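You operate a simulated robot arm through the tools that you are given. There is no shell and no other tool. Be economical: measure what you need, move in short steps, check, and stop when the job is done.

Carry out the task below with a simulated robot arm. There is one attempt and no reset: what you move stays moved.

Task
Close the gloves drawer.

Only the result counts: the job must be done as asked and must still hold three seconds after the hand-in. Knocking over, shifting, dropping, spilling or breaking anything else fails it.

Robot
A 6-joint arm with a two-finger parallel gripper, fixed in place. Base frame: the origin is at the foot of the arm, x ahead of it, y to its left, z up. Readings come in mm, rad, newtons and seconds.
With the tool pointing down near the work surface it reaches from about 200 to 660 mm from the base axis. Its first joint turns from -1.152 to 1.152 rad. Payload 2.9 kg.
Tool frame: the origin (TCP) lies between the finger pads and is the grasp point; the fingertips stand 30 mm ahead of it; z points along the fingers, y is the line along which they close. The gripper opens to 110 mm. The fingers are 20 mm wide and 10 mm thick; the gripper's body (48 by 112 mm) begins 55 mm behind the TCP.
Orientation is told as [roll, pitch, yaw] about the base's x, y, z axes, in that order, counted from this pose: with the fingers straight down and closing along the base's y, the tool's x points along the base's -x, its y along +y and its z along -z.

Tools
- The arm moves only by the tool arm_command. Its argument "motion" is text: rows parted by semicolons, each of 7 numbers parted by spaces: the shift along the base's x, y, z in mm, then the turn, a rotation vector about the base's x, y, z in rad, then the finger opening in mm, from 0 to 110. In form: x y z ax ay az hand; .... A call has 1 to 12 rows; each row is the pose to reach, as a shift and turn from the pose commanded when the call began. Rows are played at 5 a second. More than 50 mm and 0.15 rad between two rows, or a gripper value outside its range, and nothing of the call is played. A pose out of reach is approached as far as the arm can. The call stops where the force on the tool passes 40 N (or 10 N more than at its start, if that is more) or the arm is blocked; 0.2 s more then pass. The fingers move at their own pace (about 108 mm/s each) and stop on an object; they squeeze with about 22 N. The grip force told is the motor's: it shows also when the fingers shut on nothing. Time passes only in rows, and 0.2 s behind the last, so rows that repeat a pose let the fingers close. It gives the time, the measured TCP pose, the force on the tool (base axes), the opening and the grip force at its end, in the units of the frame above (readings bear some noise), and new pictures: "views" is both (left out), scene, wrist or none.
- Cameras (640 x 400 px; columns grow to the right, rows downward): "scene" is fixed at [79.7, 454.7, 1369.4]; the picture's right is [-0.50, -0.86, 0.00], its down [-0.69, 0.40, -0.60] and it looks along [0.52, -0.30, -0.80] (base axes); focal length 317 px, centre (320, 200). "wrist" rides on the gripper at [-36, 0, -57] in the tool frame; the picture's right is [0.00, -1.00, 0.00], its down [0.97, 0.00, -0.24] and it looks along [0.24, 0.00, 0.97] (tool axes); focal length 218 px, centre (320, 200).
- locate(camera, pixels): for up to 12 pixels [column, row] of the newest picture of that camera ("zoom" is the newest enlarged one), the place [x, y, z] in the base frame of the surface seen there, good to about 2 mm, but the place of the scene camera against the robot may be out by one fixed shift of up to 18 mm in any direction. No time passes.
- inspect(camera, box): a new picture of the part [left, top, right, bottom] of that camera's present view, enlarged. No time passes.
- hand_in(): hands the job in; it is judged then, once.

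Work in short steps. Measure before you move; look again where a grasp or a placing could have gone wrong, and mend it. You have 60 turns and 150 pictures in all, those below and enlarged ones among them. Open the gripper and draw the arm clear of the work before you hand the job in, unless the task says otherwise; then end with one line.

The tools are called after "Emit:" as name(argument=value, ...) on one line, values as JSON. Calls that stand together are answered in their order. arm_command: Moves the arm, as the interface text tells. Its arguments: {"type":"object","properties":{"motion":{"type":"string"},"views":{"type":"string","enum":["both","scene","wrist","none"]}},"required":["motion"]} The other tools are called the same way: locate (camera, pixels) gives the place of the surface under pixels of a picture; inspect (camera, box) takes an enlarged picture of a part of a camera's view; hand_in () hands the job in.

At the start:

```text
t: 0.0
position: [400.0, 160.6, 900.5]
orientation: [0.0, -0.002, 0.0]
wrist_force: [-0.8, 0.2, -0.8]
finger_gap: 109.9
grasp_force: 0.0
```

scene: 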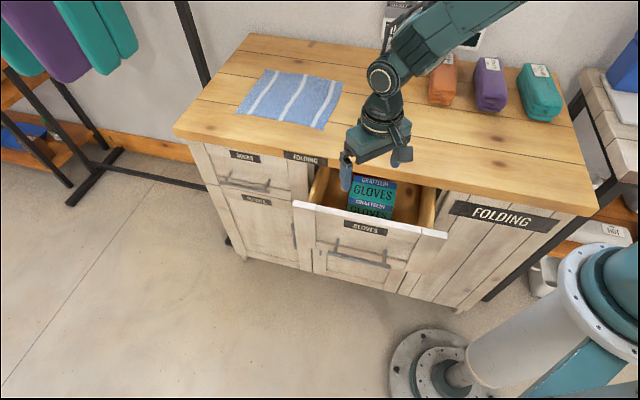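
wrist: 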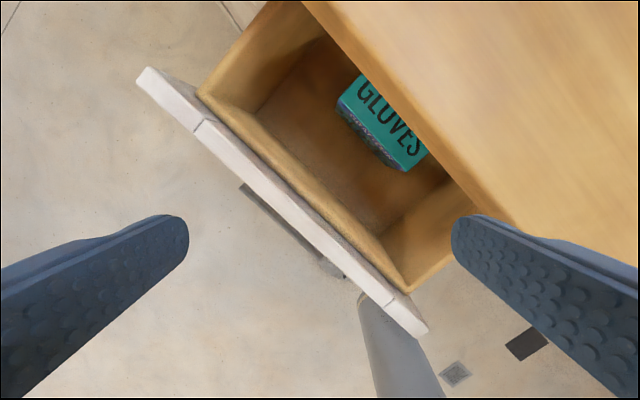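

The gloves drawer is open, with its front running from about (295,203) to (445,235) in the scene view. I'll enlarge that area and measure the front in both views.

Emit:
inspect(camera="scene", box=[180, 130, 480, 310])

Emit:
locate(camera="scene", pixels=[[296, 204], [370, 220], [444, 235], [365, 228], [358, 262], [375, 182], [312, 160], [438, 188], [260, 145], [520, 205]])

Emit:
locate(camera="wrist", pixels=[[145, 75], [205, 125], [275, 195], [395, 300], [420, 330], [385, 120], [320, 20], [490, 220], [270, 210], [330, 270], [230, 80], [350, 215]])

```text
2.13 times, centred on (330, 220) of scene
```

zoom: 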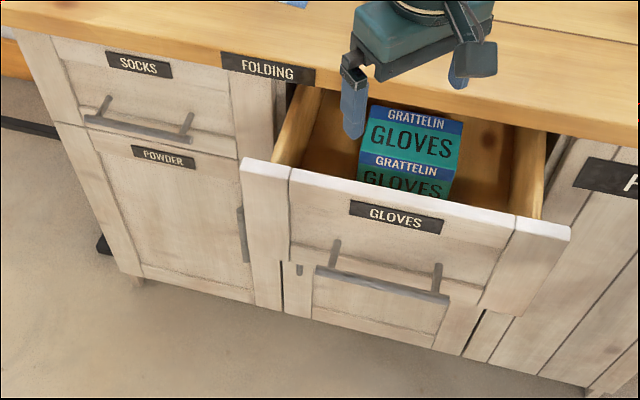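

```text
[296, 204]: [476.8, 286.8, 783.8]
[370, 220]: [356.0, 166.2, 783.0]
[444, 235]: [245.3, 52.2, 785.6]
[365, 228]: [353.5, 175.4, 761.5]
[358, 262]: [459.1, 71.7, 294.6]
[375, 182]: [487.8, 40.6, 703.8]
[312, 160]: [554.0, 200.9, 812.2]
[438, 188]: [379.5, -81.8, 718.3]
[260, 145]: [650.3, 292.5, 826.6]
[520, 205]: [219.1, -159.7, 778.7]
```

```text
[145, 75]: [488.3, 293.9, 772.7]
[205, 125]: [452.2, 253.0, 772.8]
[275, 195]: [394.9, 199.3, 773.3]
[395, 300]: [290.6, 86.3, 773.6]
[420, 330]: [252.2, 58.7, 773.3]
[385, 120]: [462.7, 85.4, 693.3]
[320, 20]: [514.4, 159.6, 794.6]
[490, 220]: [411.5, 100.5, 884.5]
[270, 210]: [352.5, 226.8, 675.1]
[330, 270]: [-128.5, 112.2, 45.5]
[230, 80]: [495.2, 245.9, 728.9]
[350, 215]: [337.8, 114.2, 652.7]
```

The front's top edge is at z≈773, and it closes toward (+0.71, -0.71). Next I'll measure the closed socks face, the counter edge, the gloves face and its handle to get the travel and clearance.

Emit:
locate(camera="zoom", pixels=[[90, 80], [210, 110], [140, 65], [140, 127], [260, 68], [120, 25], [320, 230], [480, 250], [380, 282], [395, 217], [300, 175], [540, 228]])

Emit:
locate(camera="zoom", pixels=[[620, 250], [260, 130], [560, 130], [410, 125], [410, 150], [405, 165], [140, 42], [330, 235], [350, 250], [500, 270], [380, 240], [600, 120]])

```text
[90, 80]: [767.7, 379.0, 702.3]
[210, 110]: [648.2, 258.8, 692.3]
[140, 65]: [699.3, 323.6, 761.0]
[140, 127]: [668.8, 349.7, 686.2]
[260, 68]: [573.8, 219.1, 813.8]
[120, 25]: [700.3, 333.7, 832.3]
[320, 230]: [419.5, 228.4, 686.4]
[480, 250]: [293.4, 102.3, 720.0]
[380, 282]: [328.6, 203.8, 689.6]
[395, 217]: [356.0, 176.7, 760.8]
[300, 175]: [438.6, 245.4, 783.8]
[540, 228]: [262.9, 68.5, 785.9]
```

```text
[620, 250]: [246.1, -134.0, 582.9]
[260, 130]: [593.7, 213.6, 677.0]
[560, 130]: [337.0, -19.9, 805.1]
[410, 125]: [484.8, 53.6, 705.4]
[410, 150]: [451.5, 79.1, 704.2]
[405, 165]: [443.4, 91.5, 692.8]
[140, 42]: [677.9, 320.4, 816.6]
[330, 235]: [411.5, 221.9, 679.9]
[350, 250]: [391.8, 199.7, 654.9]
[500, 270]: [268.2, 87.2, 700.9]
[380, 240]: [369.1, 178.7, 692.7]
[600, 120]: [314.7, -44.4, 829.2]
```

Along the closing axis u=(0.707,-0.707), the front face is at d≈136 and needs to reach ≈276, so about 140 mm of travel. The counter overhangs by 23 mm, so I'll push with tilted, closed fingertips on the bare face between label and handle. First I retreat outward and yaw -45°.

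Emit:
arm_command(motion="-14 14 0 0 0 -0.131 60; -28 28 0 0 0 -0.262 0; -42 42 0 0 0 -0.393 0; -56 56 0 0 0 -0.524 0; -70 70 0 0 0 -0.654 0; -84 84 0 0 0 -0.785 0", views="none")

```text
t: 1.4
position: [316.5, 245.0, 900.7]
orientation: [0.001, 0.0, -0.787]
wrist_force: [1.0, 0.0, 0.3]
finger_gap: 0.2
grasp_force: 22.3
```

The yaw is done and the TCP is at d≈51. Now I tilt the fingers toward the drawer by 1.0 rad.

Emit:
arm_command(motion="0 0 0 -0.101 -0.101 0 0; 0 0 0 -0.202 -0.202 0 0; 0 0 0 -0.303 -0.303 0 0; 0 0 0 -0.404 -0.404 0 0; 0 0 0 -0.505 -0.505 0 0; 0 0 0 -0.606 -0.606 0 0; 0 0 0 -0.707 -0.707 0 0")

```text
t: 3.0
position: [350.3, 226.4, 899.4]
orientation: [0.0, -1.0, -0.786]
wrist_force: [0.3, -0.5, -0.2]
finger_gap: 0.0
grasp_force: 22.3
out of reach, approached as far as the arm can: row 6, 7
```

scene: 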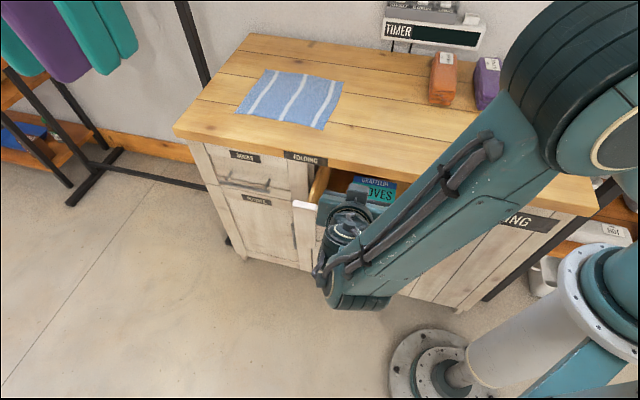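
wrist: 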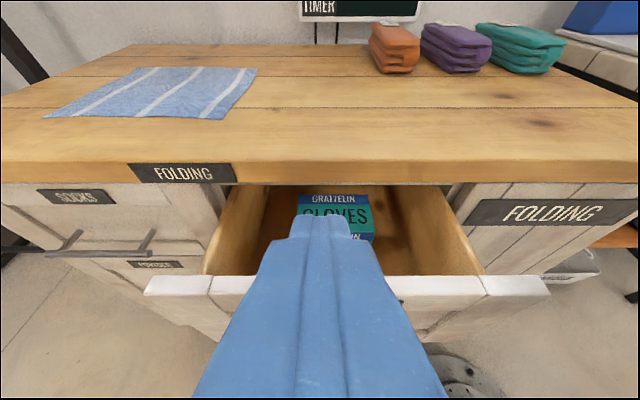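

The tilt was reached but the position was clipped to about d=87.5, s=407 (first joint limit). The fingertips are still outside the front at d≈113. I'll lower one small step and see what reference the commands use.

Emit:
arm_command(motion="0 0 -25 0 0 0 0; 0 0 -50 0 0 0 0", views="none")

```text
t: 3.6
position: [350.6, 226.9, 848.9]
orientation: [0.001, -1.0, -0.785]
wrist_force: [-0.6, 0.0, 0.6]
finger_gap: 0.0
grasp_force: 22.2
```

Commands are now referenced to the reached pose. With no contact and the tips at d≈112, in front of the face, I'll lower to TCP z≈728.

Emit:
arm_command(motion="0 0 -30 0 0 0 0; 0 0 -60 0 0 0 0; 0 0 -90 0 0 0 0; 0 0 -120 0 0 0 0")

```text
t: 4.6
position: [349.0, 225.9, 728.4]
orientation: [0.0, -0.999, -0.786]
wrist_force: [0.0, 0.2, -0.3]
finger_gap: 0.0
grasp_force: 22.0
```

scene: 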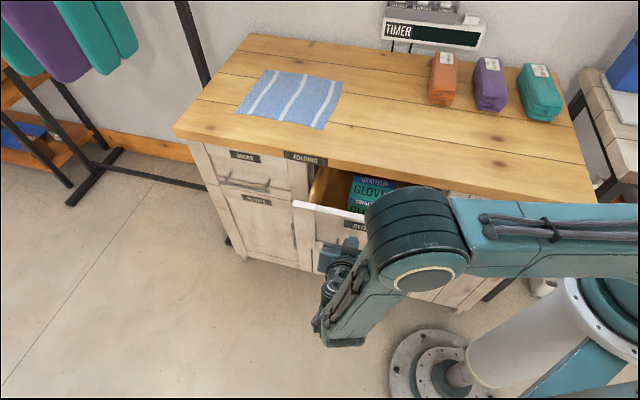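
wrist: 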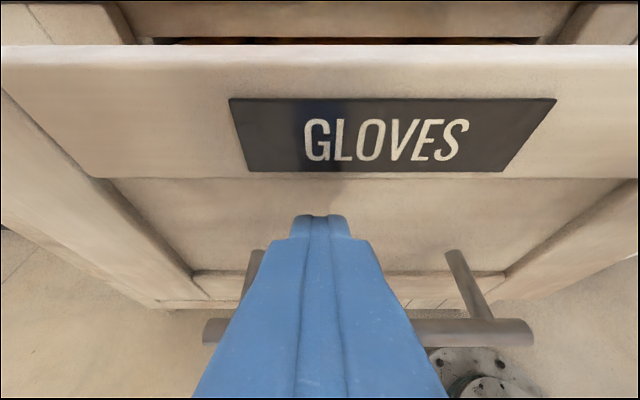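

The tips sit between the label and the handle with a gap to the face. The arm's elbow is near the counter, so I'll check its location before pushing.

Emit:
locate(camera="scene", pixels=[[405, 200], [450, 205], [540, 205], [630, 210], [370, 220], [470, 250], [420, 280], [600, 240], [520, 190]])

Emit:
locate(camera="wrist", pixels=[[320, 190], [380, 230], [320, 218], [400, 160]])

```text
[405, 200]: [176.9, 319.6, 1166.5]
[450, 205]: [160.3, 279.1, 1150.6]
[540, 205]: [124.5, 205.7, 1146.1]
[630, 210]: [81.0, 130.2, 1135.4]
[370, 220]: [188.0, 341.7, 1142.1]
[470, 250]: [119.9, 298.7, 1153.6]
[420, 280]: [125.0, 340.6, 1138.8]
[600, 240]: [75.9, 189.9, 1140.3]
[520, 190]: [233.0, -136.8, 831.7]
```

```text
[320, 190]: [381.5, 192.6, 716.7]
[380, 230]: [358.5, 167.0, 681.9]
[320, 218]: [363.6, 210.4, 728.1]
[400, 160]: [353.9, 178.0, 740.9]
```

The elbow is at z≈1150, well above the counter, and the face ahead is at d≈134. I'll push slowly along u, 8 mm per row.

Emit:
arm_command(motion="5.7 -5.7 0 0 0 0 0; 11.3 -11.3 0 0 0 0 0; 17 -17 0 0 0 0 0; 22.6 -22.6 0 0 0 0 0; 28.3 -28.3 0 0 0 0 0; 33.9 -33.9 0 0 0 0 0; 39.6 -39.6 0 0 0 0 0; 45.3 -45.3 0 0 0 0 0; 50.9 -50.9 0 0 0 0 0; 56.6 -56.6 0 0 0 0 0")

```text
t: 6.8
position: [407.4, 170.6, 730.2]
orientation: [0.001, -0.999, -0.786]
wrist_force: [-0.6, 1.3, 0.8]
finger_gap: 0.0
grasp_force: 22.4
```

scene: 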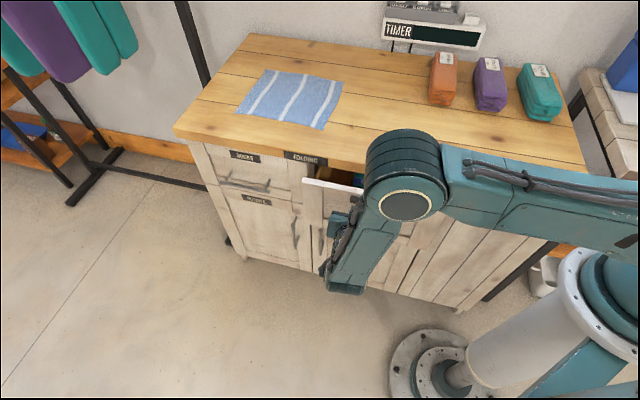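
wrist: 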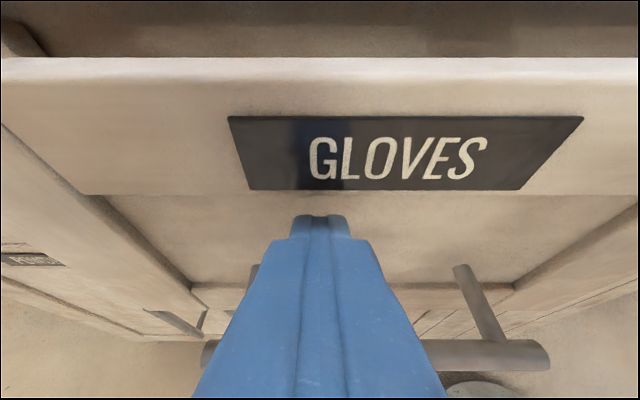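

The drawer moves easily: the tips are at d≈193 and the front follows. I'll continue another 64 mm.

Emit:
arm_command(motion="5.7 -5.7 0 0 0 0 0; 11.3 -11.3 0 0 0 0 0; 17 -17 0 0 0 0 0; 22.6 -22.6 0 0 0 0 0; 28.3 -28.3 0 0 0 0 0; 33.9 -33.9 0 0 0 0 0; 39.6 -39.6 0 0 0 0 0; 45.3 -45.3 0 0 0 0 0")

```text
t: 8.6
position: [452.4, 125.2, 729.7]
orientation: [-0.002, -0.999, -0.785]
wrist_force: [0.0, 0.6, 0.0]
finger_gap: 0.0
grasp_force: 21.9
```

scene: 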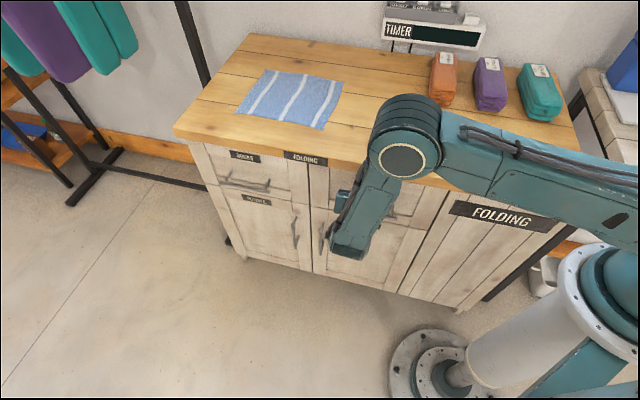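
wrist: 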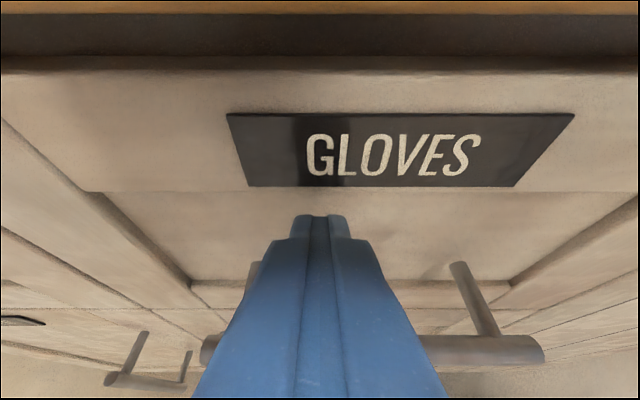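

The tips are at d≈257, so about 20 mm remain. I'll go in 3 mm rows until the force rises at the stop.

Emit:
arm_command(motion="2.1 -2.1 0 0 0 0 0; 4.2 -4.2 0 0 0 0 0; 6.4 -6.4 0 0 0 0 0; 8.5 -8.5 0 0 0 0 0; 10.6 -10.6 0 0 0 0 0; 12.7 -12.7 0 0 0 0 0; 14.8 -14.8 0 0 0 0 0; 16.3 -16.3 0 0 0 0 0; 17.7 -17.7 0 0 0 0 0; 19.1 -19.1 0 0 0 0 0; 20.5 -20.5 0 0 0 0 0")

```text
t: 9.2
position: [454.0, 122.4, 730.1]
orientation: [-0.007, -0.996, -0.775]
wrist_force: [-7.1, 5.8, 2.9]
finger_gap: 0.1
grasp_force: 21.7
stopped in row 3: the force on the tool passed its limit (the readings are from after the stop); the commanded pose is now the measured one
```

scene: 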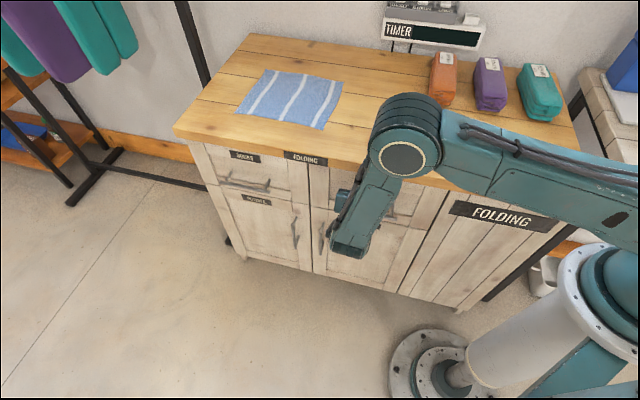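
wrist: 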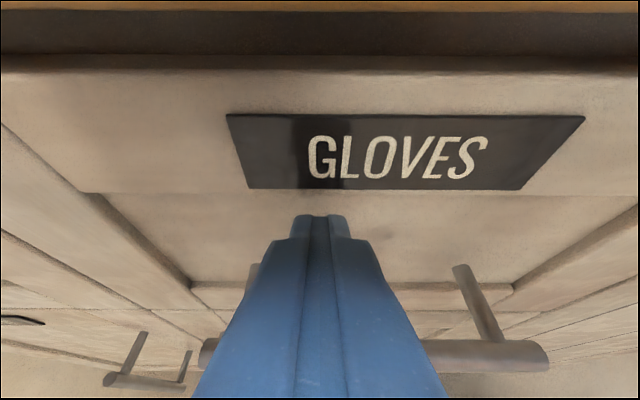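

The force limit stopped it at tip d≈260, about 15 mm earlier than I expected. I'll compare the gloves face with the neighbouring closed faces to see whether the drawer is shut or the arm hit the counter.

Emit:
inspect(camera="scene", box=[190, 130, 470, 300])

Emit:
locate(camera="wrist", pixels=[[130, 120], [560, 100], [200, 220], [500, 220], [20, 220], [15, 160], [30, 270], [600, 180], [620, 270], [320, 30], [320, 5], [120, 70]])

```text
2.29 times, centred on (330, 215) of scene
```

zoom: 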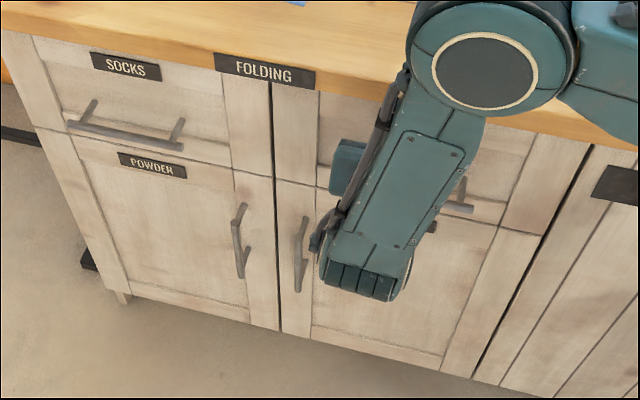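

```text
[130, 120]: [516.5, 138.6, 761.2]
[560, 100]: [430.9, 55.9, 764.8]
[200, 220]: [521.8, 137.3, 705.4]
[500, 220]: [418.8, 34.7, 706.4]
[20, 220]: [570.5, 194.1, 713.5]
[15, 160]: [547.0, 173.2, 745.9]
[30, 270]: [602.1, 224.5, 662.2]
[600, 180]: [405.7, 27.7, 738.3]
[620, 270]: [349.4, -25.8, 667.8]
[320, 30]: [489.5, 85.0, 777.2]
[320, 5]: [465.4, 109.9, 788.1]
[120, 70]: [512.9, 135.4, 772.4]
```

The gloves face (d≈264–267) looks flush with its neighbours. I'll confirm with the scene camera against the socks drawer and the side panels.

Emit:
locate(camera="zoom", pixels=[[240, 120], [60, 100], [250, 160], [290, 120], [300, 160], [288, 200], [525, 215], [545, 170], [580, 250], [480, 240], [260, 250], [500, 245]])

```text
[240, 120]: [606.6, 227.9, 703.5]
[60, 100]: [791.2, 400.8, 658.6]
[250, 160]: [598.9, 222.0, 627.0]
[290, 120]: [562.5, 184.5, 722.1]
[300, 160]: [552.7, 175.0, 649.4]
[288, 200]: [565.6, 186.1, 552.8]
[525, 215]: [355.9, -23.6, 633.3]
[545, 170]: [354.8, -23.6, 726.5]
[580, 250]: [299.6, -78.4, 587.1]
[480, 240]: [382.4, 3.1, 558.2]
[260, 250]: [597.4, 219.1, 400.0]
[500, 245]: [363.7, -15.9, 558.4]
```

All frames agree: gloves x−y≈378.0–378.4, socks 378.7, lower door 379 — so the drawer is fully shut. I'll retract straight back along -u.

Emit:
arm_command(motion="-3 3 0 0 0 0 0; -10 10 0 0 0 0 0; -25 25 0 0 0 0 0; -45 45 0 0 0 0 0; -65 65 0 0 0 0 0; -85 85 0 0 0 0 0; -85 85 30 0 0 0 0; -85 85 60 0 0 0 60; -85 85 90 0 0 0 100; -85 85 120 0 0 0 100")

```text
t: 11.4
position: [368.0, 206.4, 849.9]
orientation: [-0.005, -0.997, -0.776]
wrist_force: [0.2, -0.5, -0.1]
finger_gap: 100.1
grasp_force: 0.0
```

scene: 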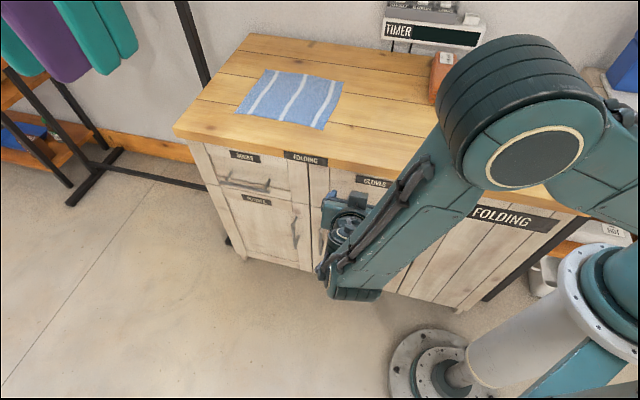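
wrist: 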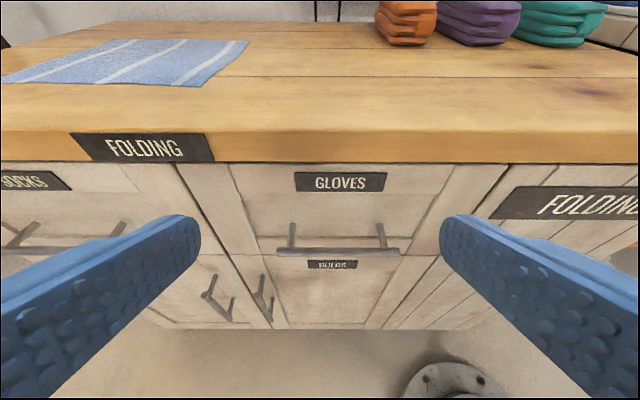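

The wrist view shows the gloves drawer flush under its label at (340,182). The arm is clear with the gripper open, so I'm handing in.

Emit:
hand_in()

```text
The job is handed in.
```

The gloves drawer is closed and sits flush with the fronts beside it; nothing else was touched.
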